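You operate a simulated robot arm through the tools that you are given. There is no shell and no other tool.

Carry out the task below with a simulated two-armed robot. There is one attempt and no reset: what you move stays moved.

JOB
Wipe the drip stain off the wall shelf under the long boom.
Fine: both hands move the boom to the low rack top and back; pink cloth, put back. What is to be rubbed or washed off counts as gone when no trace of it is left.

Only the result counts: the job must be done as asked and must still hold three seconds after the hand-in. Knocking over, shifting, dropping, spilling or breaking anything else fails it. Flat cloth is picked up by pressing the open fingertips on it (5 to 10 N) and closing them slowly along it; thin cloth reads only 2 to 8 mm in the jaws.

ROBOT AND FRAMES
Two 7-joint arms with two-finger parallel grippers on one trunk, on a base that drives. Base frame: it is fixed to the floor where the robot stands at the start and does not move with it; the origin is under the middle of the robot, x ahead of it, y to its left, z up. Units: mm, degrees, N and s.
The left shoulder is at the start at [60, 189, 1203], the right one opposite. With the tool pointing down near the work surface each hand reaches from about 100 to 600 mm from the robot's upright axis, wherever it stands, measured 20 degrees to its own side. Places, roughly: black pipe [750, 1000, 750]; booms end of the narrow wall shelf [1900, -1000, 1000]; drip stain [1900, -1000, 1000]; long boom [2000, -1000, 1000]; pink cloth stack [2000, -1500, 1000]; top of the low rack [1900, -2500, 800]. Payload 3.43 kg a hand.
Tool frame (each hand has its own): the origin (TCP) lies between the finger pads and is the grasp point; the fingertips stand 30 mm ahead of it; z points along the fingers, y is the line along which they close. The gripper opens to 94 mm. The fingers are 28 mm wide and 10 mm thick; the gripper's body (50 by 96 mm) begins 55 mm behind the TCP.
Orientation is told as [roll, pitch, yaw] about the base's x, y, z axes, in that order, counted from this pose: with the fingers straight down and closing along the base's y, the tool's x points along the base's -x, its y along +y and its z along -z.

CONTROLS
- The arms move only by the tool drive_tool. It takes "left_moves", "right_moves" or both (then of equal length, played together; a hand with none holds still); each is a list of rows, each an object of numbers (a shift or turn left out is 0, a gripper value left out holds the last): "x", "y", "z": the shift along the tool's x, y, z in mm; "ax", "ay", "az": the turn, a rotation vector about the tool's x, y, z in degrees. In form: [{"x": .., "y": .., "z": .., "ax": .., "ay": .., "az": ..}, ...]. A call has 1 to 20 rows; each row is the pose to reach, as a shift and turn from the pose commanded when the call began, along the tool's axes at that moment. "left_fingers" and "right_fingers" are, for a hand that has rows, the closure, from 0 (fully open) to 1 (shut), set as the call begins (left out, the last holds). A row lasts 0.2 s, in which the tool goes at most 50 mm and 8.6 degrees; a call with a longer step from one row to the next is refused whole, and so is a gripper value outside its range. Where a pose cannot be reached the arm comes as near as it can. A force on the tool above 50 N (or 10 N above the force at the start of the call, whichever is more), or a blocked arm, ends the call early, and 0.2 s more pass. The fingers move at their own pace (about 153 mm/s each) and stop on an object; they squeeze with about 20 N. The grip force told is the motor's: it shows also when the fingers shut on nothing. Time passes only in rows, and 0.2 s behind the last, so rows that repeat a pose let the fingers close. It gives the time, the measured TCP pose, the force on the tool (base axes), the opening and the grip force at its end, in the units of the frame above (readings bear some noise), with the torque about the TCP (base axes, N m) and any sound that the robot's microphone picked up.
- Cameras (640 x 400 px; columns grow to the right, rows downward): "scene" is now at [22.2, -5.1, 1759]; the picture's right is [-0.05, -1.00, 0.00], its down [-0.70, 0.04, -0.71] and it looks along [0.71, -0.04, -0.71] (base axes); focal length 292 px, centre (320, 200). "left" rides on the left gripper at [76, -14, -103] in its tool frame; the picture's right is [0.18, 0.98, 0.00], its down [-0.75, 0.14, -0.64] and it looks along [-0.63, 0.12, 0.77] (tool axes); focal length 243 px, centre (320, 200). "right" rides on the right gripper at [76, 14, -103] in its tool frame; the picture's right is [-0.18, 0.98, 0.00], its down [-0.75, -0.14, -0.64] and it looks along [-0.63, -0.12, 0.77] (tool axes); focal length 243 px, centre (320, 200). There is no depth. A picture from a camera that has moved, and an enlarged one, comes with that camera's place and axes in the base frame and with its lens.
- get_image(camera): a new picture of that camera. No time passes.
- move_column(by): slides the trunk up (or, below 0, down) by that many mm; the arms and the scene camera ride with it, the base frame stays. It gives what a move gives, with no picture.
- roll_base(legs): drives the robot by 1 to 6 legs, each [ahead, left, turn to the left] in mm, mm and degrees, along the robot's own axes; the way and the turn of a leg run together, so that a leg with both is an arc; at most 1500 mm and 180 degrees a leg. The arms and the cameras ride along, it lands a little off, and it stops where it bumps. It gives what a move gives.
- turn_head(pan, tilt): turns the head with the scene camera to pan (to the left, within 86 degrees either way) and tilt (down, from -29 to 69), counted from straight ahead of the robot. It gives what a move gives.
- enlarge(camera, box): a new picture of the part [left, top, right, bottom] of that camera's present view, enlarged. No time passes.
- hand_in(): hands the job in; it is judged then, once.

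Nothing tells you exact positions but the pictures and the camera data. Unless the task says otherwise, let go and move clear before handing in.

The tools are called after "Emit:" as a command line: name --argument value ..., lists and objects as JSON in quotes. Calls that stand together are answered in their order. drive_tool: Moves the arms, as the interface text tells. Its arguments: {"type":"object","properties":{"left_moves":{"type":"array"},"left_fingers":{"type":"number"},"right_moves":{"type":"array"},"right_fingers":{"type":"number"}},"required":[]} The other tools are called the same way: move_column (by) slides the trunk up or down; roll_base (legs) drives the base; turn_head (pan, tilt) turns the head that bears the scene camera; get_image (camera) takes a picture; enlarge (camera, box) takes an enlarged picture of a part of a camera's view; hand_in () hands the job in.

At the start:

```text
time: 0.0
left_tool_pos: [381.5, 159.4, 1229.1]
left_ee_rot: [0.0, 0.0, 0.0]
left_force: [0.3, -0.6, 0.6]
left_wrist_torque: [-0.01, 0.03, 0.02]
left_width: 93.9
left_grip_force: 0.1
right_tool_pos: [333.4, -105.4, 1200.8]
right_ee_rot: [0.0, 0.0, -0.1]
right_force: [-0.3, 0.0, 0.6]
right_wrist_torque: [0.02, 0.02, 0.03]
right_width: 94.2
right_grip_force: 0.0
trunk travel left (down, up): [-875.0, 115.0]
robot x, y, heading: [2.8, -1.3, 0.0]
head pan, tilt: [-2.9, 44.8]
```

scene: 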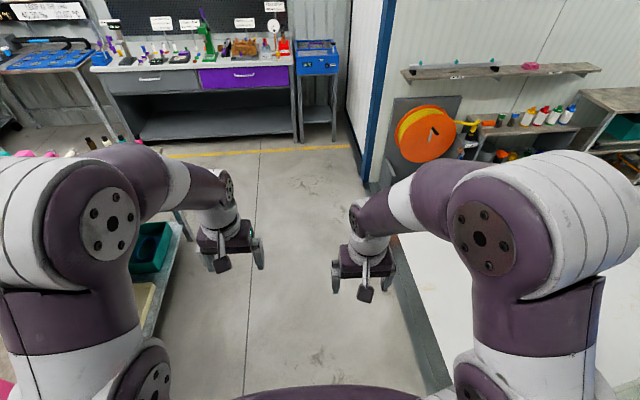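
right: 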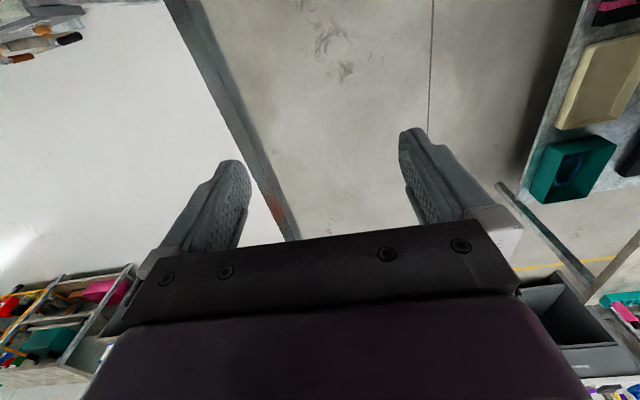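
left: 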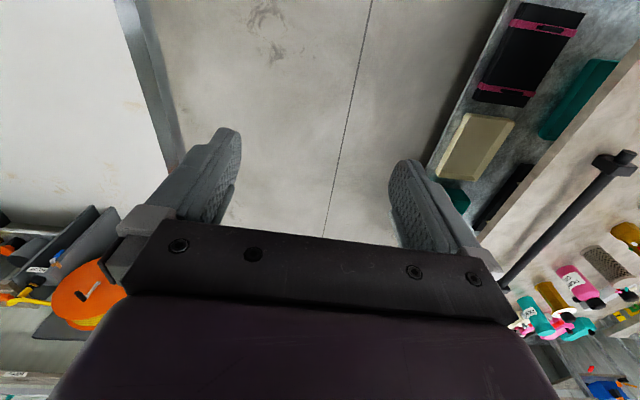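

I see a workshop; on the right wall is a narrow shelf with a long gray boom and a pink cloth. Next I look closer at it.

Emit:
enlarge --camera "scene" --box '[380, 30, 640, 192]'

Emit:
turn_head --pan -45 --tilt 30

Emit:
get_image --camera "scene"

```text
2.46 times, centred on (510, 111) of scene
camera zoom: at [22.2, -5.1, 1759.0], right [-0.05, -1.0, 0.0], down [-0.7, 0.04, -0.71], along [0.71, -0.04, -0.71], focal length 718 px, centre (-148, 419)
```

zoom: 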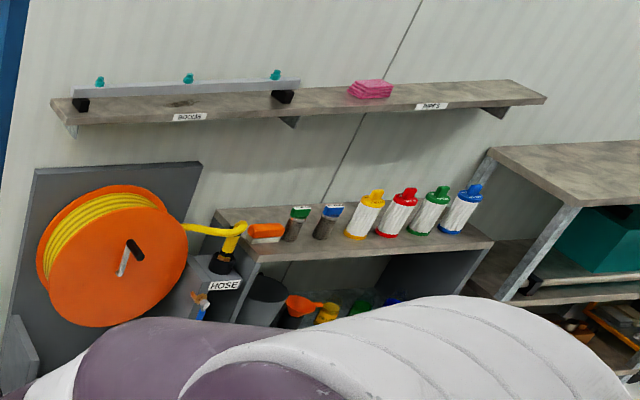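

```text
time: 1.1
left_tool_pos: [380.6, 160.3, 1229.8]
left_ee_rot: [0.1, 0.1, 0.0]
left_force: [-0.4, 1.3, 0.9]
left_wrist_torque: [-0.04, -0.01, 0.0]
left_width: 93.9
left_grip_force: 0.1
right_tool_pos: [332.0, -106.1, 1201.8]
right_ee_rot: [0.0, 0.0, 0.0]
right_force: [0.0, -0.5, -0.5]
right_wrist_torque: [0.04, 0.02, 0.04]
right_width: 94.1
right_grip_force: 0.1
trunk travel left (down, up): [-875.0, 115.0]
robot x, y, heading: [0.2, 2.2, -0.0]
head pan, tilt: [-45.0, 30.0]
```

```text
taken
camera scene: at [4.8, -64.8, 1781.3], right [-0.71, -0.71, 0.0], down [-0.35, 0.35, -0.87], along [0.61, -0.61, -0.5], focal length 292 px, centre (320, 200)
```

scene: 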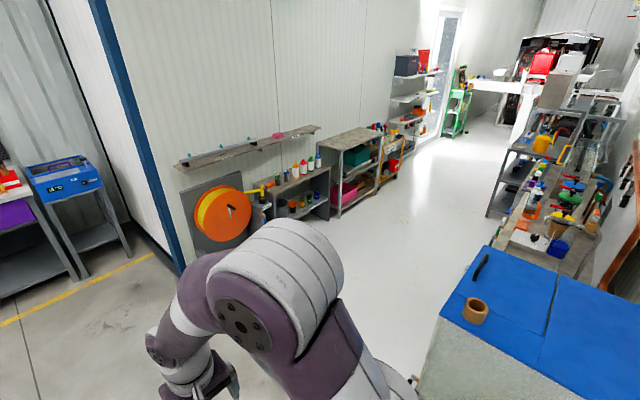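

The shelf runs along the wall (about x=2000), the boom at its near end, the cloth to its right and the low rack further right. I enlarge for detail.

Emit:
enlarge --camera "scene" --box '[160, 100, 410, 256]'

Emit:
enlarge --camera "scene" --box '[310, 100, 410, 162]'

Emit:
enlarge --camera "scene" --box '[170, 115, 330, 215]'

```text
2.56 times, centred on (285, 178) of scene
camera zoom: at [4.8, -64.8, 1781.3], right [-0.71, -0.71, 0.0], down [-0.35, 0.35, -0.87], along [0.61, -0.61, -0.5], focal length 747 px, centre (410, 256)
```

zoom: 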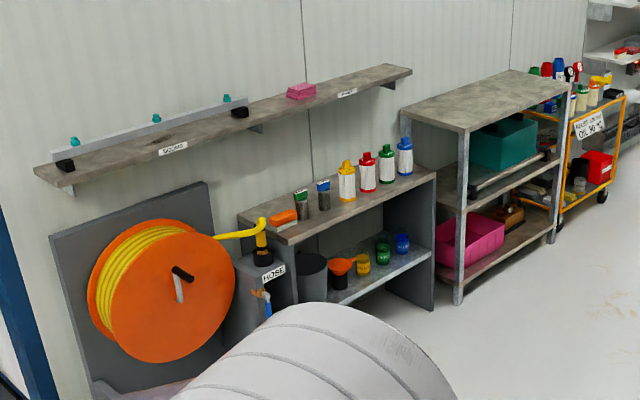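

```text
6.40 times, centred on (360, 131) of scene
camera zoom: at [4.8, -64.8, 1781.3], right [-0.71, -0.71, 0.0], down [-0.35, 0.35, -0.87], along [0.61, -0.61, -0.5], focal length 1867 px, centre (64, 642)
```

zoom: 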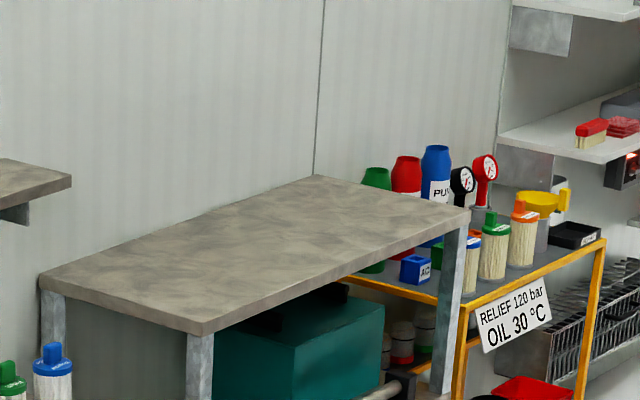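

```text
4.00 times, centred on (250, 165) of scene
camera zoom: at [4.8, -64.8, 1781.3], right [-0.71, -0.71, 0.0], down [-0.35, 0.35, -0.87], along [0.61, -0.61, -0.5], focal length 1167 px, centre (600, 340)
```

zoom: 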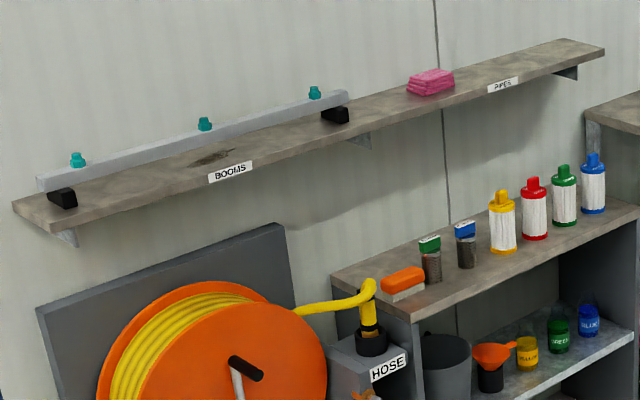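

The rack top looks clear. Before driving I check the floor between me and the shelf.

Emit:
turn_head --pan -45 --tilt 60

Emit:
get_image --camera "scene"

Emit:
turn_head --pan -80 --tilt 40

Emit:
get_image --camera "scene"

Emit:
turn_head --pan 0 --tilt 60

Emit:
get_image --camera "scene"

```text
time: 2.0
left_tool_pos: [381.9, 159.6, 1230.2]
left_ee_rot: [-0.1, 0.0, 0.0]
left_force: [0.1, 0.0, 0.5]
left_wrist_torque: [-0.01, 0.03, -0.01]
left_width: 94.1
left_grip_force: 0.1
right_tool_pos: [331.9, -104.4, 1200.8]
right_ee_rot: [-0.1, 0.0, 0.0]
right_force: [0.1, -0.1, -0.5]
right_wrist_torque: [0.01, -0.01, -0.01]
right_width: 94.0
right_grip_force: 0.1
trunk travel left (down, up): [-875.0, 115.0]
robot x, y, heading: [3.4, 1.0, -0.0]
head pan, tilt: [-45.0, 60.0]
```

```text
taken
camera scene: at [-12.0, -48.0, 1739.3], right [-0.71, -0.71, 0.0], down [-0.61, 0.61, -0.5], along [0.35, -0.35, -0.87], focal length 292 px, centre (320, 200)
```

scene: 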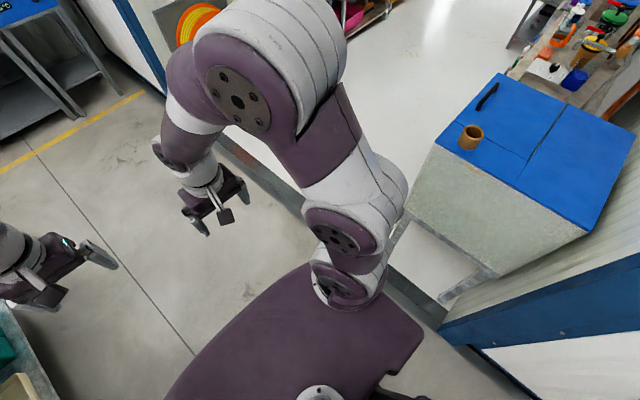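

```text
time: 3.0
left_tool_pos: [381.7, 158.9, 1229.5]
left_ee_rot: [0.0, -0.1, -0.1]
left_force: [0.3, 0.7, 0.7]
left_wrist_torque: [-0.02, 0.01, 0.01]
left_width: 94.1
left_grip_force: 0.2
right_tool_pos: [331.9, -105.1, 1201.1]
right_ee_rot: [-0.1, 0.0, 0.0]
right_force: [0.0, 0.3, 0.1]
right_wrist_torque: [0.0, 0.02, -0.01]
right_width: 94.1
right_grip_force: 0.1
trunk travel left (down, up): [-875.0, 115.0]
robot x, y, heading: [1.0, 0.8, 0.1]
head pan, tilt: [-80.0, 40.0]
```

```text
taken
camera scene: at [-44.3, -84.6, 1766.0], right [-0.98, -0.17, 0.0], down [-0.11, 0.63, -0.77], along [0.13, -0.75, -0.64], focal length 292 px, centre (320, 200)
```

scene: 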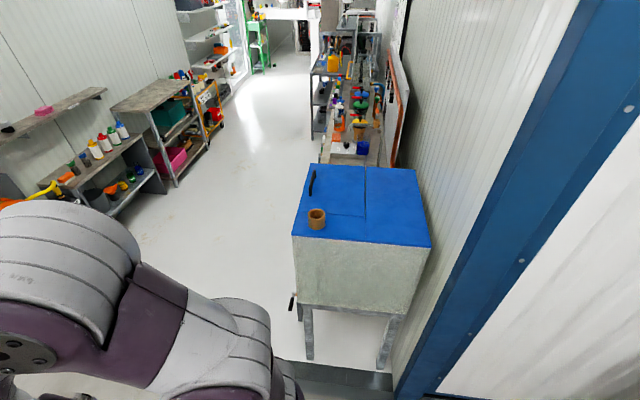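

```text
time: 4.6
left_tool_pos: [381.2, 159.2, 1230.4]
left_ee_rot: [0.0, 0.0, -0.1]
left_force: [0.0, 0.1, -1.1]
left_wrist_torque: [-0.02, 0.02, 0.0]
left_width: 94.1
left_grip_force: 0.1
right_tool_pos: [333.0, -105.9, 1200.5]
right_ee_rot: [0.1, 0.0, 0.0]
right_force: [0.4, 0.7, 0.7]
right_wrist_torque: [0.02, 0.0, 0.01]
right_width: 93.8
right_grip_force: 0.0
trunk travel left (down, up): [-875.0, 115.0]
robot x, y, heading: [3.6, -1.8, -0.1]
head pan, tilt: [0.0, 60.0]
```

```text
taken
camera scene: at [7.5, -1.0, 1739.3], right [0.0, -1.0, 0.0], down [-0.87, 0.0, -0.5], along [0.5, 0.0, -0.87], focal length 292 px, centre (320, 200)
```

scene: 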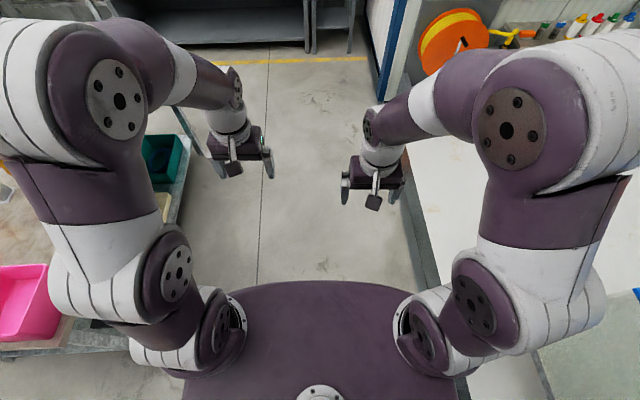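

The floor is clear except for a flush strip at the doorway. I drive ahead and then right to stand well in front of the shelf.

Emit:
roll_base --legs '[[950, 0, 0], [0, -950, 0]]'

Emit:
turn_head --pan 0 --tilt 35

Emit:
get_image --camera "scene"

```text
time: 14.0
left_tool_pos: [1312.5, -795.0, 1229.9]
left_ee_rot: [0.0, 0.0, -0.3]
left_force: [-0.3, -0.9, -0.6]
left_wrist_torque: [0.05, 0.02, -0.01]
left_width: 93.8
left_grip_force: 0.0
right_tool_pos: [1262.8, -1059.3, 1201.9]
right_ee_rot: [-0.1, 0.0, -0.5]
right_force: [-0.3, -0.1, -0.6]
right_wrist_torque: [-0.01, 0.01, 0.01]
right_width: 94.0
right_grip_force: 0.0
trunk travel left (down, up): [-875.0, 115.0]
robot x, y, heading: [930.5, -947.2, -0.4]
head pan, tilt: [0.0, 60.0]
```

```text
time: 14.9
left_tool_pos: [1311.7, -794.3, 1230.6]
left_ee_rot: [0.0, 0.0, -0.4]
left_force: [-0.4, 0.7, 0.1]
left_wrist_torque: [0.02, 0.0, -0.02]
left_width: 94.0
left_grip_force: 0.0
right_tool_pos: [1261.9, -1059.7, 1201.4]
right_ee_rot: [0.0, 0.0, -0.5]
right_force: [-0.1, 0.4, -0.1]
right_wrist_torque: [0.04, 0.01, 0.01]
right_width: 94.2
right_grip_force: 0.0
trunk travel left (down, up): [-875.0, 115.0]
robot x, y, heading: [930.8, -949.9, -0.3]
head pan, tilt: [0.0, 35.0]
```

```text
taken
camera scene: at [958.8, -952.3, 1773.5], right [-0.01, -1.0, 0.0], down [-0.57, 0.0, -0.82], along [0.82, -0.01, -0.57], focal length 292 px, centre (320, 200)
```

scene: 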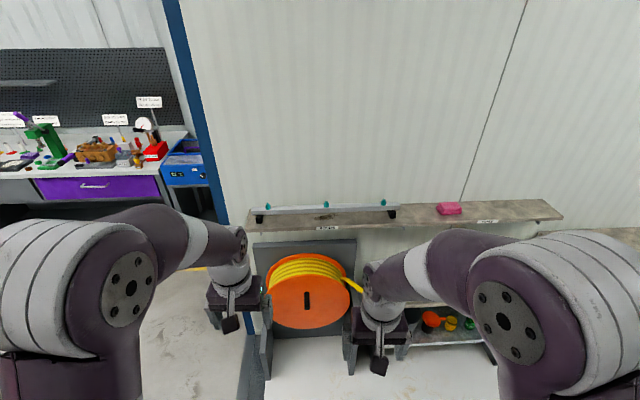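

Emit:
enlarge --camera "scene" --box '[230, 180, 430, 250]'

Emit:
enlarge --camera "scene" --box '[400, 170, 600, 295]'

Emit:
enlarge --camera "scene" --box '[220, 220, 480, 382]'

```text
3.20 times, centred on (330, 215) of scene
camera zoom: at [958.8, -952.3, 1773.5], right [-0.01, -1.0, 0.0], down [-0.57, 0.0, -0.82], along [0.82, -0.01, -0.57], focal length 933 px, centre (288, 152)
```

zoom: 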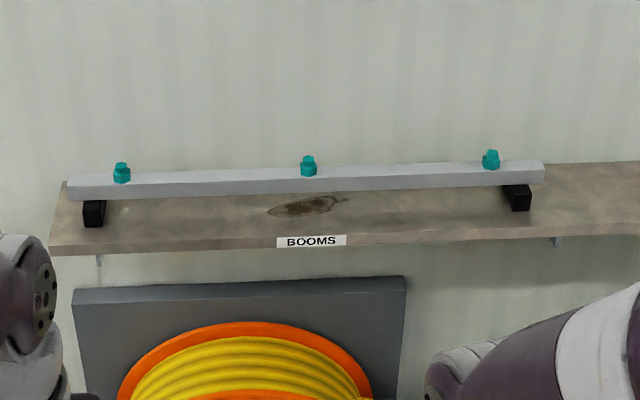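

```text
3.20 times, centred on (500, 232) of scene
camera zoom: at [958.8, -952.3, 1773.5], right [-0.01, -1.0, 0.0], down [-0.57, 0.0, -0.82], along [0.82, -0.01, -0.57], focal length 933 px, centre (-256, 96)
```

zoom: 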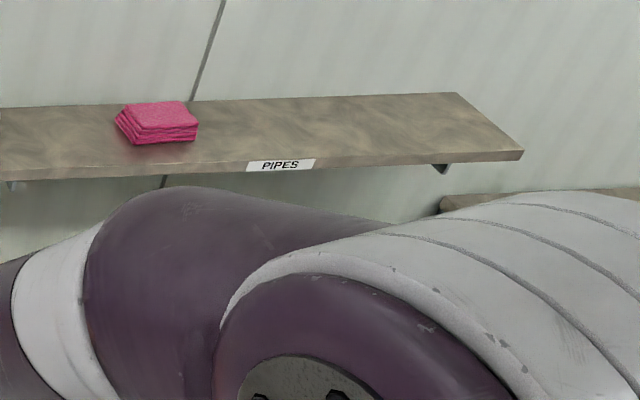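

```text
2.46 times, centred on (350, 301) of scene
camera zoom: at [958.8, -952.3, 1773.5], right [-0.01, -1.0, 0.0], down [-0.57, 0.0, -0.82], along [0.82, -0.01, -0.57], focal length 718 px, centre (246, -49)
```

zoom: 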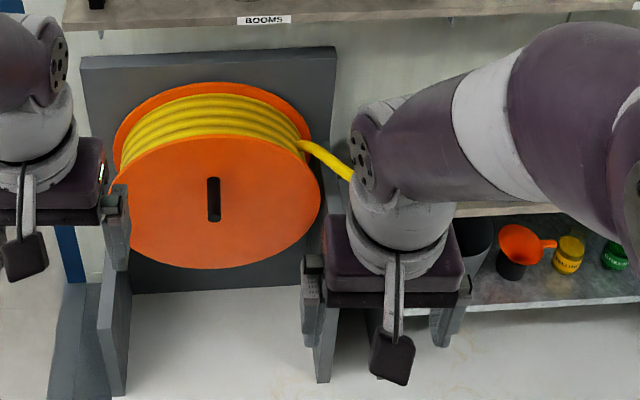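

The room seems turned by about 2.6° relative to my frame, the shelf top is near z≈1010, and the boom is centred near (1925, -983). I turn both wrists to the boom-grasp orientation (closing along depth) and use the wrist cameras to see my base too.

Emit:
drive_tool --left_moves '[{"az": 8.5}, {"az": 17}, {"az": 25.5}, {"az": 34}, {"az": 42.5}, {"az": 51}, {"az": 59.5}, {"az": 68}, {"az": 76.5}, {"az": 85}, {"az": 90}]' --right_moves '[{"az": -8.5}, {"az": -17}, {"az": -25.5}, {"az": -34}, {"az": -42.5}, {"az": -51}, {"az": -59.5}, {"az": -68}, {"az": -76.5}, {"az": -85}, {"az": -90}]'

Emit:
get_image --camera "left"

Emit:
get_image --camera "right"

Emit:
get_image --camera "scene"

```text
time: 17.3
left_tool_pos: [1312.6, -793.3, 1230.8]
left_ee_rot: [-0.1, -0.1, -90.6]
left_force: [-0.1, 0.8, -1.4]
left_wrist_torque: [0.0, 0.03, -0.02]
left_width: 94.0
left_grip_force: 0.0
right_tool_pos: [1262.0, -1058.9, 1199.9]
right_ee_rot: [0.0, 0.0, 89.7]
right_force: [0.5, 0.9, -0.9]
right_wrist_torque: [-0.02, -0.03, -0.01]
right_width: 94.2
right_grip_force: 0.1
trunk travel left (down, up): [-875.0, 115.0]
robot x, y, heading: [929.9, -951.1, -0.4]
head pan, tilt: [0.0, 35.0]
```

```text
taken
camera left: at [1297.9, -718.4, 1332.7], right [0.98, 0.17, 0.0], down [0.13, -0.76, 0.64], along [0.11, -0.63, -0.77], focal length 243 px, centre (320, 200)
```

left: 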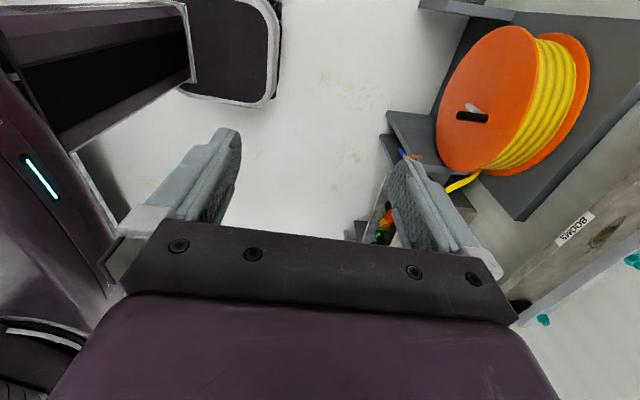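

```text
taken
camera right: at [1247.6, -1134.8, 1303.2], right [-0.98, 0.19, 0.0], down [0.14, 0.75, 0.64], along [0.12, 0.63, -0.77], focal length 243 px, centre (320, 200)
```

right: 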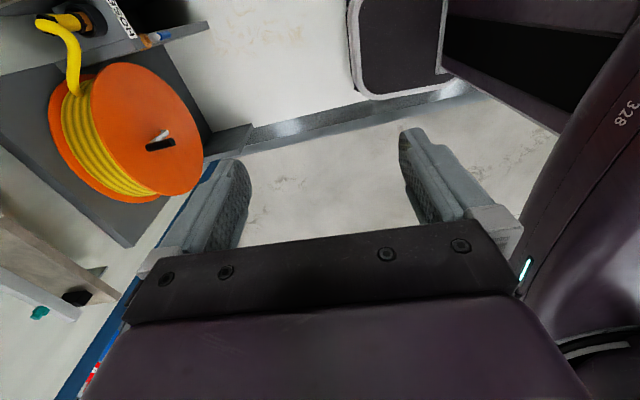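

```text
taken
camera scene: at [958.8, -952.2, 1773.6], right [-0.01, -1.0, 0.0], down [-0.57, 0.0, -0.82], along [0.82, -0.01, -0.57], focal length 292 px, centre (320, 200)
```

scene: 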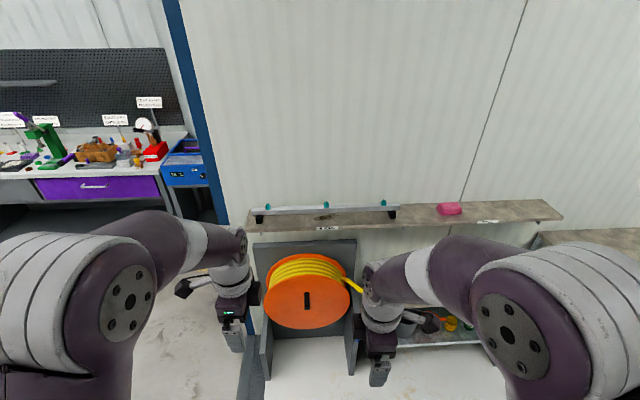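

The base front reaches about 240 mm ahead of my axis, so standing at x≈1400 stays clear of the reel's feet (x≈1725). I roll up and square to the shelf, then look again.

Emit:
roll_base --legs '[[420, -50, 3]]'

Emit:
turn_head --pan 0 --tilt 45

Emit:
get_image --camera "scene"

Emit:
get_image --camera "left"

Emit:
get_image --camera "right"

```text
time: 19.9
left_tool_pos: [1723.1, -815.9, 1230.8]
left_ee_rot: [0.1, 0.0, -87.4]
left_force: [0.0, -0.4, 0.6]
left_wrist_torque: [0.02, -0.01, 0.04]
left_width: 94.1
left_grip_force: 0.0
right_tool_pos: [1687.6, -1083.0, 1201.3]
right_ee_rot: [0.0, 0.0, 92.7]
right_force: [0.0, 0.1, 0.0]
right_wrist_torque: [0.01, 0.02, 0.0]
right_width: 93.7
right_grip_force: 0.1
trunk travel left (down, up): [-875.0, 115.0]
robot x, y, heading: [1350.5, -993.9, 3.0]
head pan, tilt: [0.0, 35.0]
```

```text
time: 20.6
left_tool_pos: [1724.4, -815.8, 1230.4]
left_ee_rot: [-0.1, 0.0, -87.3]
left_force: [-0.4, -0.3, 0.5]
left_wrist_torque: [-0.03, 0.0, -0.04]
left_width: 93.8
left_grip_force: 0.0
right_tool_pos: [1687.8, -1083.0, 1201.3]
right_ee_rot: [0.0, 0.1, 92.6]
right_force: [0.6, -1.0, -0.1]
right_wrist_torque: [-0.01, 0.02, -0.01]
right_width: 94.0
right_grip_force: 0.1
trunk travel left (down, up): [-875.0, 115.0]
robot x, y, heading: [1351.8, -991.5, 2.9]
head pan, tilt: [0.0, 45.0]
```

```text
taken
camera scene: at [1374.0, -992.4, 1758.8], right [0.05, -1.0, 0.0], down [-0.71, -0.03, -0.71], along [0.71, 0.03, -0.71], focal length 292 px, centre (320, 200)
```

scene: 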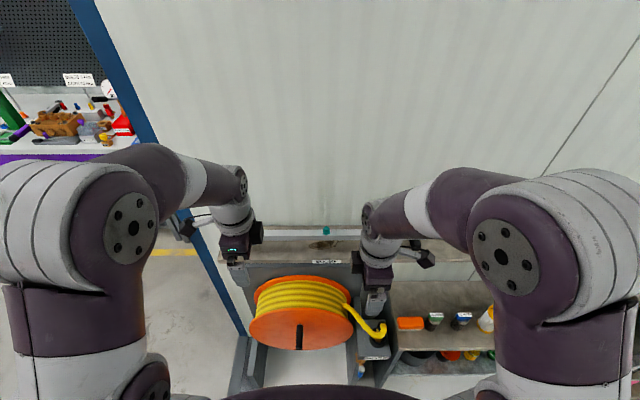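

```text
taken
camera left: at [1706.4, -740.6, 1332.5], right [0.97, 0.23, 0.0], down [0.18, -0.75, 0.64], along [0.15, -0.62, -0.77], focal length 243 px, centre (320, 200)
```

left: 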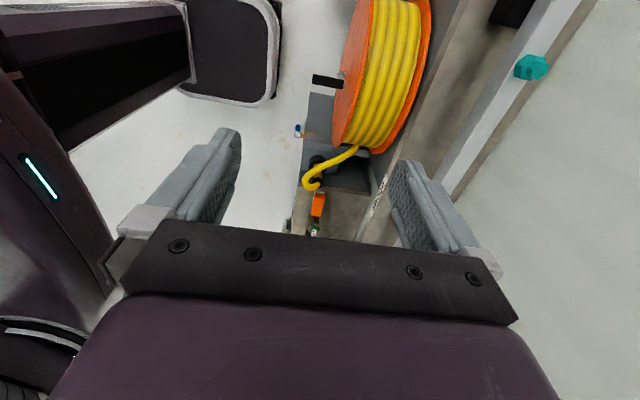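

```text
taken
camera right: at [1678.5, -1159.1, 1303.0], right [-0.99, 0.14, 0.0], down [0.11, 0.76, 0.64], along [0.09, 0.64, -0.77], focal length 243 px, centre (320, 200)
```

right: 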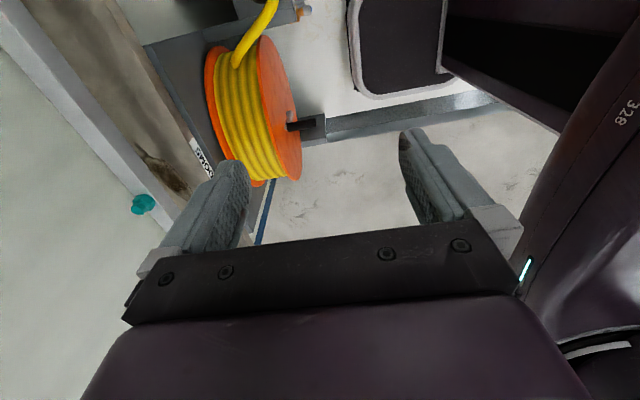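

I zoom in on the boom and the gap behind it.

Emit:
enlarge --camera "right" --box '[0, 0, 320, 200]'

Emit:
enlarge --camera "left" --box '[380, 0, 640, 162]'

Emit:
enlarge --camera "scene" --box '[240, 205, 400, 305]'

```text
2.00 times, centred on (160, 100) of right
camera zoom: at [1678.5, -1159.1, 1303.0], right [-0.99, 0.14, 0.0], down [0.11, 0.76, 0.64], along [0.09, 0.64, -0.77], focal length 485 px, centre (640, 400)
```

zoom: 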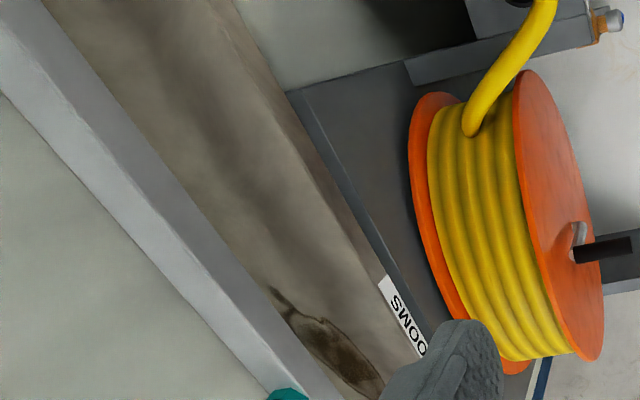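

```text
2.46 times, centred on (510, 81) of left
camera zoom: at [1706.4, -740.6, 1332.5], right [0.97, 0.23, 0.0], down [0.18, -0.75, 0.64], along [0.15, -0.62, -0.77], focal length 597 px, centre (-148, 493)
```

zoom: 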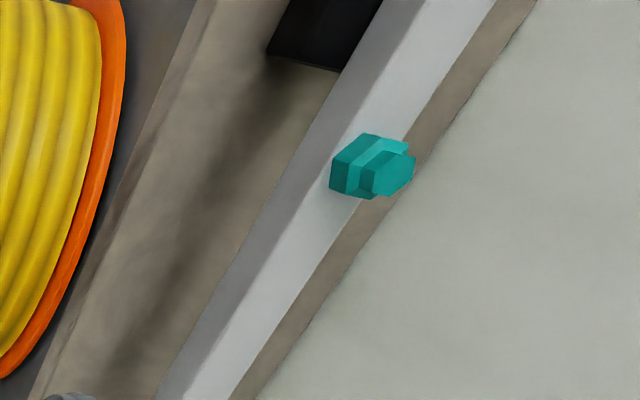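

```text
4.00 times, centred on (320, 255) of scene
camera zoom: at [1374.0, -992.4, 1758.8], right [0.05, -1.0, 0.0], down [-0.71, -0.03, -0.71], along [0.71, 0.03, -0.71], focal length 1167 px, centre (320, -20)
```

zoom: 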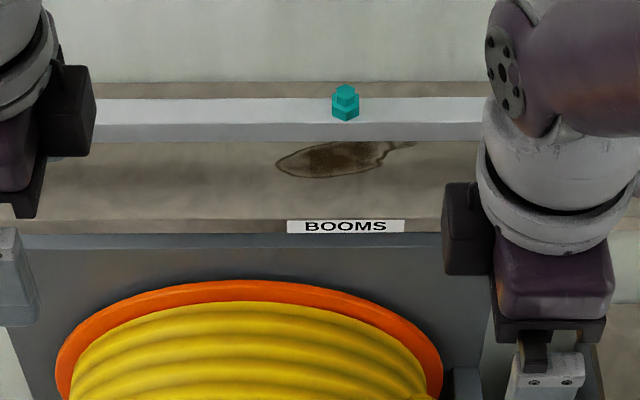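

The boom is a ~24 mm tube with its top near z≈1050, about 50 mm off the wall, with three nozzles near y = -745, -982 and -1215. I roll a little closer, narrow the fingers and raise the hands above the boom.

Emit:
roll_base --legs '[[60, 0, 0]]'

Emit:
turn_head --pan 0 --tilt 50

Emit:
get_image --camera "scene"

Emit:
enlarge --camera "scene" --box '[200, 180, 440, 330]'

```text
time: 21.6
left_tool_pos: [1777.6, -812.5, 1232.2]
left_ee_rot: [0.3, -0.1, -87.3]
left_force: [-0.9, 0.4, -0.3]
left_wrist_torque: [-0.03, -0.07, 0.01]
left_width: 94.2
left_grip_force: 0.1
right_tool_pos: [1741.9, -1081.2, 1203.0]
right_ee_rot: [-0.2, -0.1, 92.6]
right_force: [-0.5, -0.3, 0.1]
right_wrist_torque: [0.01, -0.04, 0.03]
right_width: 93.8
right_grip_force: 0.1
trunk travel left (down, up): [-875.0, 115.0]
robot x, y, heading: [1410.1, -990.5, 2.7]
head pan, tilt: [0.0, 45.0]
```

```text
time: 22.3
left_tool_pos: [1783.7, -813.2, 1231.4]
left_ee_rot: [-0.1, 0.0, -87.4]
left_force: [0.4, -0.1, 0.3]
left_wrist_torque: [0.02, -0.01, 0.0]
left_width: 94.2
left_grip_force: 0.1
right_tool_pos: [1747.1, -1079.2, 1201.4]
right_ee_rot: [0.0, 0.0, 92.6]
right_force: [0.2, -0.2, -0.1]
right_wrist_torque: [0.01, 0.0, 0.0]
right_width: 93.9
right_grip_force: 0.0
trunk travel left (down, up): [-875.0, 115.0]
robot x, y, heading: [1410.8, -993.5, 2.8]
head pan, tilt: [0.0, 50.0]
```

```text
taken
camera scene: at [1427.5, -989.8, 1751.9], right [0.05, -1.0, 0.0], down [-0.77, -0.04, -0.64], along [0.64, 0.03, -0.77], focal length 292 px, centre (320, 200)
```

scene: 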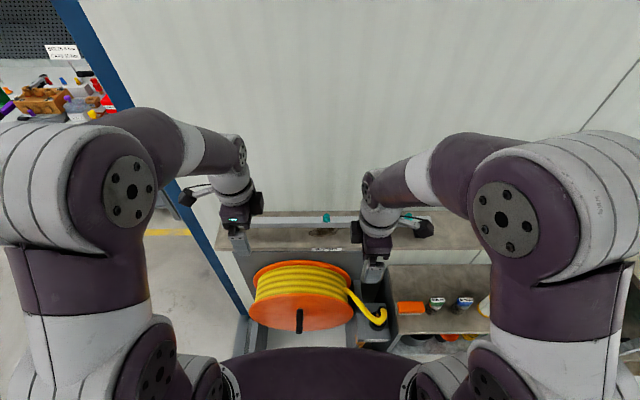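

```text
2.67 times, centred on (320, 255) of scene
camera zoom: at [1427.5, -989.8, 1751.9], right [0.05, -1.0, 0.0], down [-0.77, -0.04, -0.64], along [0.64, 0.03, -0.77], focal length 778 px, centre (320, 53)
```

zoom: 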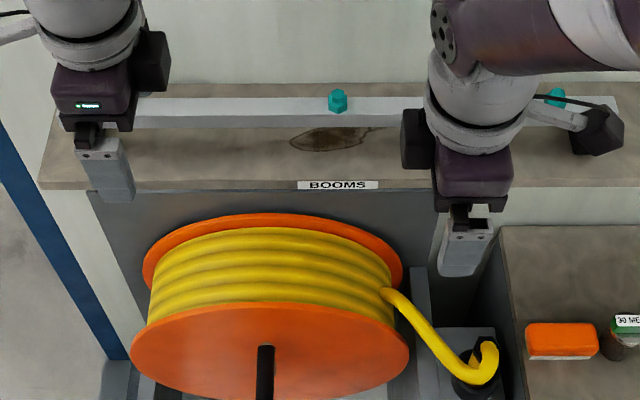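

I move both hands above the boom midway between nozzles, fingers narrowed to about 56 mm.

Emit:
drive_tool --left_moves '[{"x": -9.4, "y": 24.5, "z": 13.3}, {"x": -18.8, "y": 49, "z": 26.7}, {"x": -28.2, "y": 73.5, "z": 40}, {"x": -37.7, "y": 98, "z": 53.3}, {"x": -47.1, "y": 122.4, "z": 66.7}, {"x": -56.5, "y": 146.9, "z": 80}, {"x": -56.5, "y": 146.9, "z": 80}]' --right_moves '[{"x": 4.6, "y": -32.9, "z": 8.5}, {"x": 9.3, "y": -65.7, "z": 17}, {"x": 13.9, "y": -98.6, "z": 25.5}, {"x": 18.5, "y": -131.5, "z": 34}, {"x": 23.2, "y": -164.3, "z": 42.5}, {"x": 27.8, "y": -197.2, "z": 51}, {"x": 27.8, "y": -197.2, "z": 51}]' --left_fingers 0.4 --right_fingers 0.4

Emit:
get_image --camera "left"

Emit:
get_image --camera "right"

Emit:
enlarge --camera "scene" --box '[200, 180, 440, 330]'

```text
time: 23.9
left_tool_pos: [1933.7, -864.6, 1150.5]
left_ee_rot: [0.1, 0.0, -87.4]
left_force: [-0.6, 0.3, 0.7]
left_wrist_torque: [0.0, -0.02, -0.02]
left_width: 56.4
left_grip_force: 0.0
right_tool_pos: [1944.6, -1099.6, 1149.9]
right_ee_rot: [-0.2, 0.0, 92.6]
right_force: [0.3, -0.6, 0.3]
right_wrist_torque: [0.02, -0.02, -0.01]
right_width: 56.6
right_grip_force: 0.0
trunk travel left (down, up): [-875.0, 115.0]
robot x, y, heading: [1409.0, -985.8, 2.9]
head pan, tilt: [0.0, 50.0]
```

```text
taken
camera left: at [1914.1, -787.8, 1253.1], right [0.97, 0.23, 0.0], down [0.17, -0.75, 0.64], along [0.15, -0.62, -0.77], focal length 243 px, centre (320, 200)
```

left: 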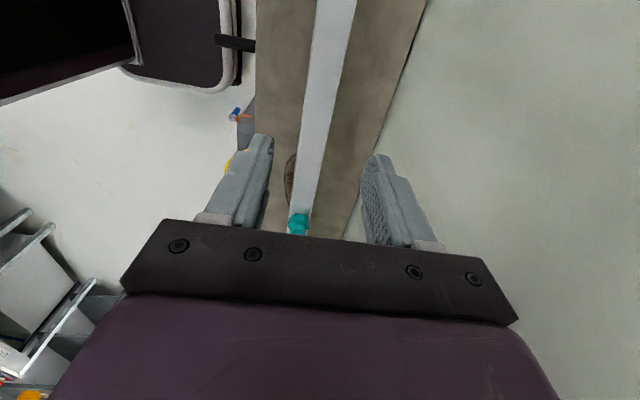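

```text
taken
camera right: at [1933.9, -1175.2, 1252.6], right [-0.99, 0.14, 0.0], down [0.11, 0.76, 0.64], along [0.09, 0.64, -0.77], focal length 243 px, centre (320, 200)
```

right: 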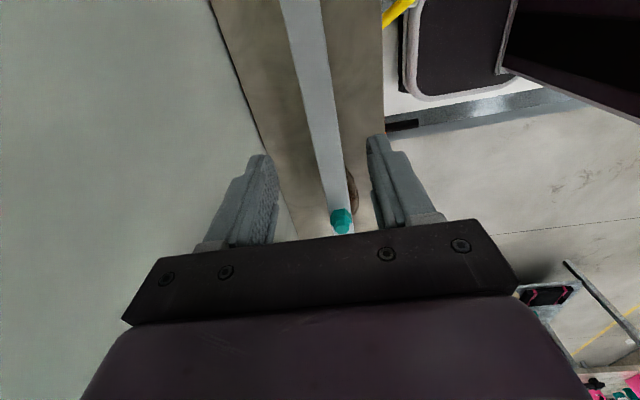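

```text
2.67 times, centred on (320, 255) of scene
camera zoom: at [1426.1, -989.7, 1751.9], right [0.05, -1.0, 0.0], down [-0.76, -0.04, -0.64], along [0.64, 0.03, -0.77], focal length 778 px, centre (320, 53)
```

zoom: 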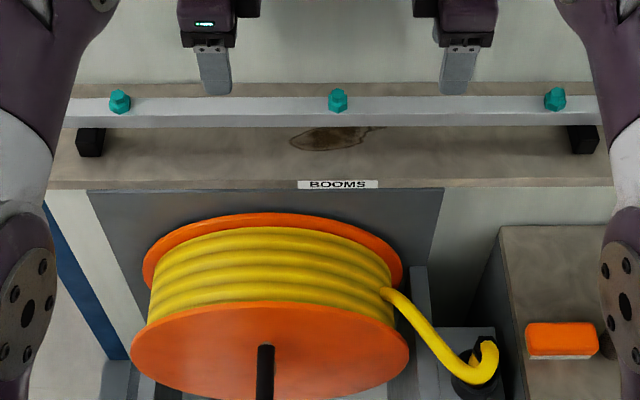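

Both hands hang over the boom, within 2 mm of its centreline. I correct and descend so the pads straddle the tube, staying clear of the shelf.

Emit:
drive_tool --left_moves '[{"y": -2, "z": 30}, {"y": -2, "z": 60}, {"y": -2, "z": 80}, {"y": -2, "z": 92}, {"y": -2, "z": 98}, {"y": -2, "z": 98}]' --right_moves '[{"y": 1.7, "z": 30}, {"y": 1.7, "z": 60}, {"y": 1.7, "z": 80}, {"y": 1.7, "z": 92}, {"y": 1.7, "z": 98}, {"y": 1.7, "z": 98}]'

Emit:
get_image --camera "left"

Emit:
get_image --camera "right"

Emit:
enlarge --camera "scene" --box '[220, 180, 420, 305]'

```text
time: 25.3
left_tool_pos: [1931.8, -863.9, 1052.2]
left_ee_rot: [0.0, 0.1, -87.4]
left_force: [0.2, 0.0, 0.7]
left_wrist_torque: [0.01, 0.0, -0.02]
left_width: 56.4
left_grip_force: 0.0
right_tool_pos: [1944.1, -1098.4, 1052.8]
right_ee_rot: [-0.1, -0.1, 92.6]
right_force: [0.1, 0.0, -0.4]
right_wrist_torque: [-0.01, 0.04, -0.01]
right_width: 56.4
right_grip_force: 0.0
trunk travel left (down, up): [-875.0, 115.0]
robot x, y, heading: [1412.5, -991.5, 2.8]
head pan, tilt: [0.0, 50.0]
```

```text
taken
camera left: at [1912.3, -787.9, 1154.0], right [0.97, 0.23, 0.0], down [0.18, -0.75, 0.64], along [0.15, -0.62, -0.77], focal length 243 px, centre (320, 200)
```

left: 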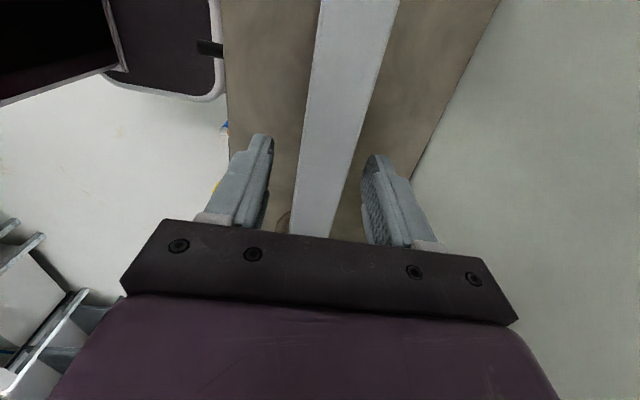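

```text
taken
camera right: at [1933.7, -1175.2, 1153.8], right [-0.99, 0.14, 0.0], down [0.11, 0.76, 0.64], along [0.09, 0.64, -0.77], focal length 243 px, centre (320, 200)
```

right: 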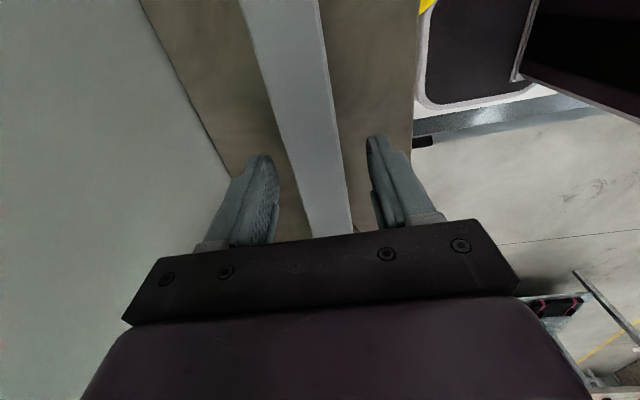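

```text
3.20 times, centred on (320, 242) of scene
camera zoom: at [1427.8, -989.8, 1751.8], right [0.05, -1.0, 0.0], down [-0.77, -0.04, -0.64], along [0.64, 0.03, -0.77], focal length 933 px, centre (320, 64)
```

zoom: 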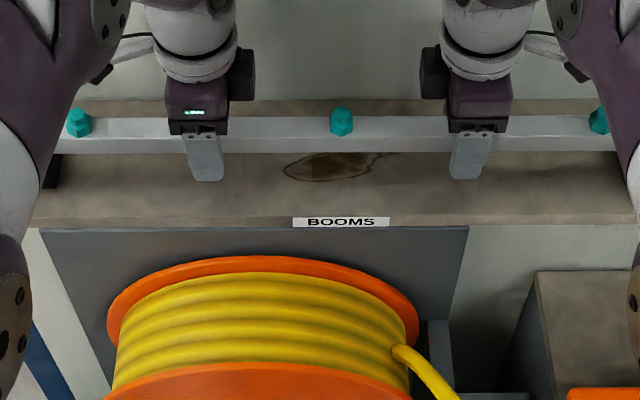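

The boom top is level with the TCPs. I go 7 mm lower and close both grippers.

Emit:
drive_tool --left_moves '[{"z": 4}, {"z": 7}, {"z": 7}]' --right_moves '[{"z": 4}, {"z": 7}, {"z": 7}]'

Emit:
drive_tool --left_moves '[{}, {}, {}, {}, {}]' --right_moves '[{}, {}, {}, {}, {}]' --left_fingers 1 --right_fingers 1

Emit:
get_image --camera "left"

Emit:
get_image --camera "right"

Emit:
enlarge --camera "scene" --box '[200, 180, 440, 330]'

```text
time: 26.1
left_tool_pos: [1931.0, -862.3, 1045.1]
left_ee_rot: [0.1, 0.0, -87.4]
left_force: [-0.1, 0.5, -0.3]
left_wrist_torque: [0.02, 0.0, 0.0]
left_width: 56.5
left_grip_force: 0.1
right_tool_pos: [1944.5, -1099.3, 1044.8]
right_ee_rot: [0.1, 0.0, 92.6]
right_force: [0.1, 0.4, -0.5]
right_wrist_torque: [0.03, 0.03, 0.02]
right_width: 56.3
right_grip_force: 0.0
trunk travel left (down, up): [-875.0, 115.0]
robot x, y, heading: [1408.9, -988.6, 2.6]
head pan, tilt: [0.0, 50.0]
```

```text
time: 27.3
left_tool_pos: [1931.7, -863.9, 1045.1]
left_ee_rot: [-0.1, 0.0, -87.4]
left_force: [5.6, 0.2, 0.1]
left_wrist_torque: [-0.1, 0.04, 0.47]
left_width: 29.5
left_grip_force: 19.6
right_tool_pos: [1945.1, -1098.6, 1045.2]
right_ee_rot: [0.0, -0.1, 92.6]
right_force: [-7.2, 0.6, 3.8]
right_wrist_torque: [-0.11, 0.0, 0.48]
right_width: 29.4
right_grip_force: 19.8
trunk travel left (down, up): [-875.0, 115.0]
robot x, y, heading: [1408.2, -988.8, 2.6]
head pan, tilt: [0.0, 50.0]
```

```text
taken
camera left: at [1912.4, -787.8, 1147.3], right [0.97, 0.23, 0.0], down [0.17, -0.75, 0.64], along [0.15, -0.62, -0.77], focal length 243 px, centre (320, 200)
```

left: 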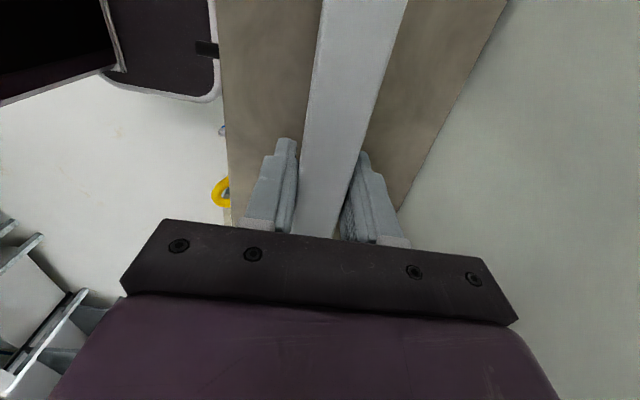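

```text
taken
camera right: at [1933.4, -1175.0, 1147.1], right [-0.99, 0.14, 0.0], down [0.11, 0.76, 0.64], along [0.09, 0.64, -0.77], focal length 243 px, centre (320, 200)
```

right: 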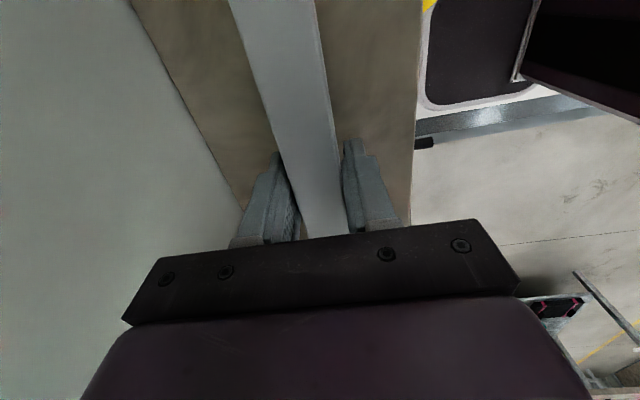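

```text
2.67 times, centred on (320, 255) of scene
camera zoom: at [1427.9, -989.7, 1751.8], right [0.05, -1.0, 0.0], down [-0.77, -0.04, -0.64], along [0.64, 0.03, -0.77], focal length 778 px, centre (320, 53)
```

zoom: 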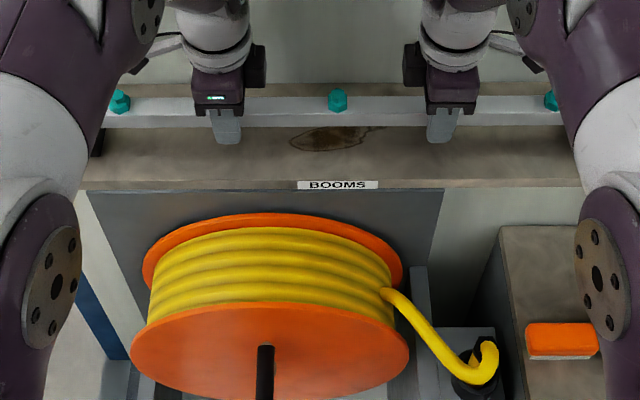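

Both grippers hold the tube (29.5 mm, ~20 N). I record the grasp pose (left 1931.7/-863.9/1045.1, right 1945.1/-1098.6/1045.2) and lift with the trunk.

Emit:
move_column --by 70

Emit:
get_image --camera "scene"

Emit:
enlarge --camera "scene" --box '[200, 180, 440, 330]'

```text
time: 28.4
left_tool_pos: [1931.9, -862.9, 1114.8]
left_ee_rot: [0.0, 0.0, -87.5]
left_force: [3.5, -1.0, -2.6]
left_wrist_torque: [-0.01, 0.05, 0.39]
left_width: 29.7
left_grip_force: 20.1
right_tool_pos: [1945.3, -1099.0, 1113.9]
right_ee_rot: [0.2, 0.0, 92.6]
right_force: [-2.3, 0.4, -3.4]
right_wrist_torque: [-0.02, -0.02, 0.39]
right_width: 29.4
right_grip_force: 20.3
trunk travel left (down, up): [-945.0, 45.0]
robot x, y, heading: [1408.8, -988.5, 2.5]
head pan, tilt: [0.0, 50.0]
```

```text
taken
camera scene: at [1429.3, -989.8, 1821.8], right [0.05, -1.0, 0.0], down [-0.77, -0.04, -0.64], along [0.64, 0.03, -0.77], focal length 292 px, centre (320, 200)
```

scene: 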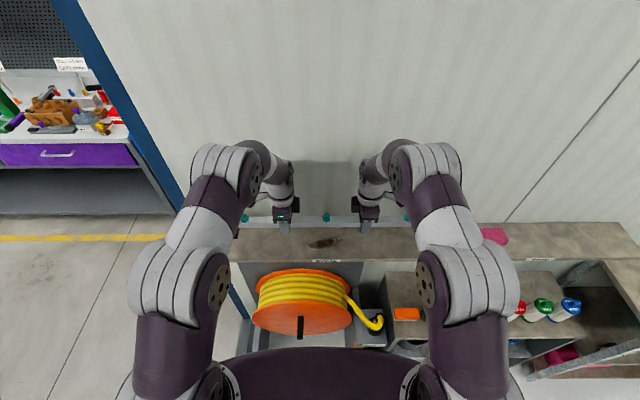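

```text
2.67 times, centred on (320, 255) of scene
camera zoom: at [1429.3, -989.8, 1821.8], right [0.05, -1.0, 0.0], down [-0.77, -0.04, -0.64], along [0.64, 0.03, -0.77], focal length 778 px, centre (320, 53)
```

zoom: 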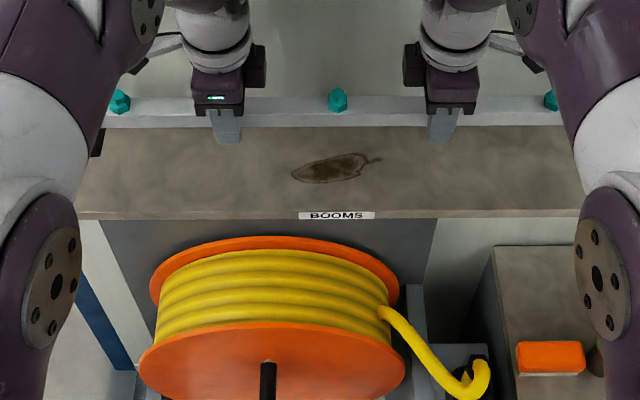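

The boom came up with its black feet attached, and the stain is fully exposed near (1930, -980). I back off and drive right along the wall to the rack.

Emit:
roll_base --legs '[[-220, 0, 0], [0, -1460, 0]]'

Emit:
get_image --camera "scene"

```text
time: 36.9
left_tool_pos: [1769.7, -2337.5, 1114.8]
left_ee_rot: [0.0, 0.0, -88.2]
left_force: [3.7, 0.2, -4.7]
left_wrist_torque: [0.03, 0.05, 0.46]
left_width: 29.7
left_grip_force: 19.7
right_tool_pos: [1778.0, -2573.8, 1116.2]
right_ee_rot: [0.1, 0.1, 91.8]
right_force: [-3.6, -0.3, -3.2]
right_wrist_torque: [0.05, -0.04, 0.49]
right_width: 29.4
right_grip_force: 20.1
trunk travel left (down, up): [-945.0, 45.0]
robot x, y, heading: [1246.6, -2460.4, 2.2]
head pan, tilt: [0.0, 50.0]
```

```text
taken
camera scene: at [1265.1, -2457.2, 1821.8], right [0.03, -1.0, 0.0], down [-0.77, -0.03, -0.64], along [0.64, 0.02, -0.77], focal length 292 px, centre (320, 200)
```

scene: 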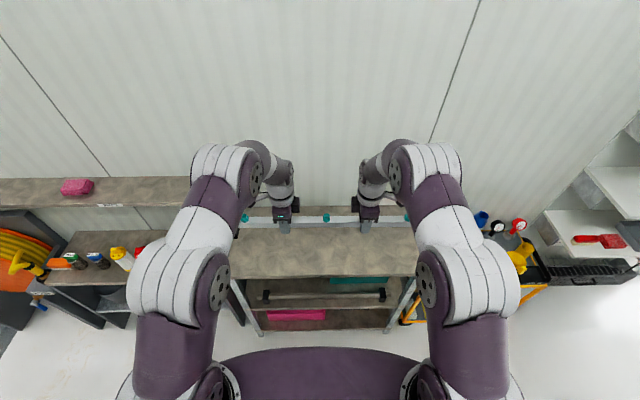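

I stand in front of the rack; its front edge is at x≈1746 and its top near z≈805. I go ahead 110 mm, then lower the trunk in stages.

Emit:
roll_base --legs '[[115, 0, 0.6]]'

Emit:
move_column --by -200

Emit:
get_image --camera "scene"

Emit:
get_image --camera "left"

Emit:
get_image --camera "right"

```text
time: 38.1
left_tool_pos: [1879.4, -2327.1, 1116.6]
left_ee_rot: [0.0, 0.0, -87.6]
left_force: [3.4, -0.5, -7.2]
left_wrist_torque: [0.29, 0.02, 0.5]
left_width: 29.4
left_grip_force: 19.8
right_tool_pos: [1891.9, -2563.2, 1115.1]
right_ee_rot: [0.0, 0.0, 92.5]
right_force: [-4.8, 1.3, -1.7]
right_wrist_torque: [0.28, -0.01, 0.48]
right_width: 29.5
right_grip_force: 19.8
trunk travel left (down, up): [-945.0, 45.0]
robot x, y, heading: [1356.2, -2452.4, 2.4]
head pan, tilt: [0.0, 50.0]
```

```text
time: 40.3
left_tool_pos: [1881.9, -2327.1, 915.3]
left_ee_rot: [-0.1, 0.0, -87.5]
left_force: [2.8, -0.3, -4.2]
left_wrist_torque: [0.1, 0.04, 0.39]
left_width: 29.8
left_grip_force: 20.5
right_tool_pos: [1893.6, -2563.9, 914.4]
right_ee_rot: [0.0, 0.0, 92.5]
right_force: [-2.6, 1.3, -2.7]
right_wrist_torque: [0.09, -0.01, 0.32]
right_width: 29.7
right_grip_force: 19.8
trunk travel left (down, up): [-745.0, 245.0]
robot x, y, heading: [1361.0, -2455.9, 2.4]
head pan, tilt: [0.0, 50.0]
```

```text
taken
camera scene: at [1378.7, -2453.2, 1621.9], right [0.04, -1.0, 0.0], down [-0.77, -0.03, -0.64], along [0.64, 0.03, -0.77], focal length 292 px, centre (320, 200)
```

scene: 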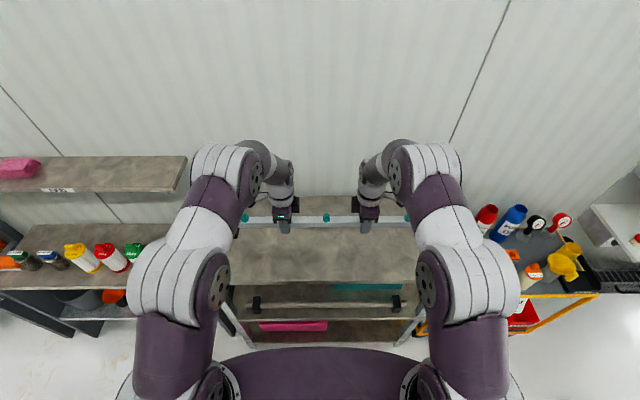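

```text
taken
camera left: at [1863.4, -2252.3, 1017.4], right [0.97, 0.23, 0.0], down [0.17, -0.75, 0.64], along [0.15, -0.63, -0.77], focal length 243 px, centre (320, 200)
```

left: 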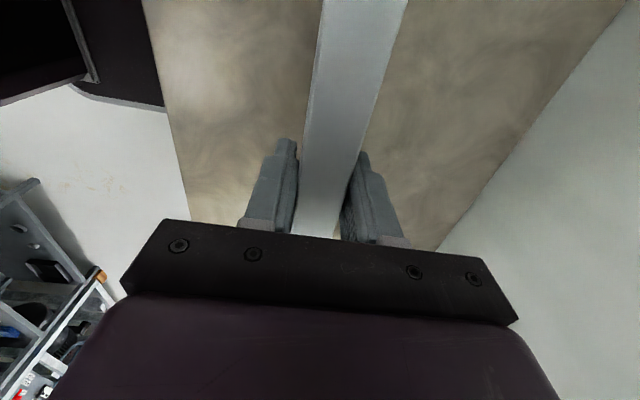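

```text
taken
camera right: at [1883.3, -2639.7, 1016.7], right [-0.99, 0.14, 0.0], down [0.11, 0.76, 0.64], along [0.09, 0.64, -0.77], focal length 243 px, centre (320, 200)
```

right: 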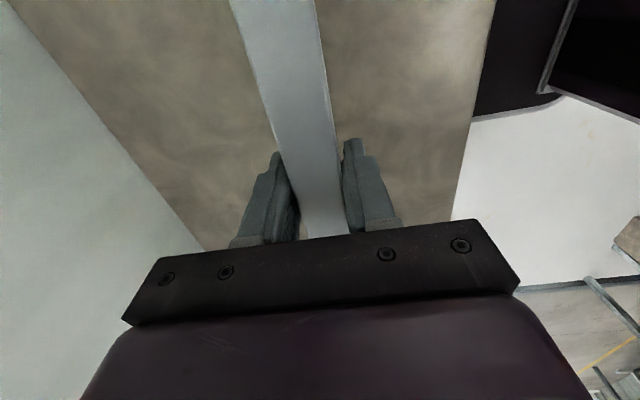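

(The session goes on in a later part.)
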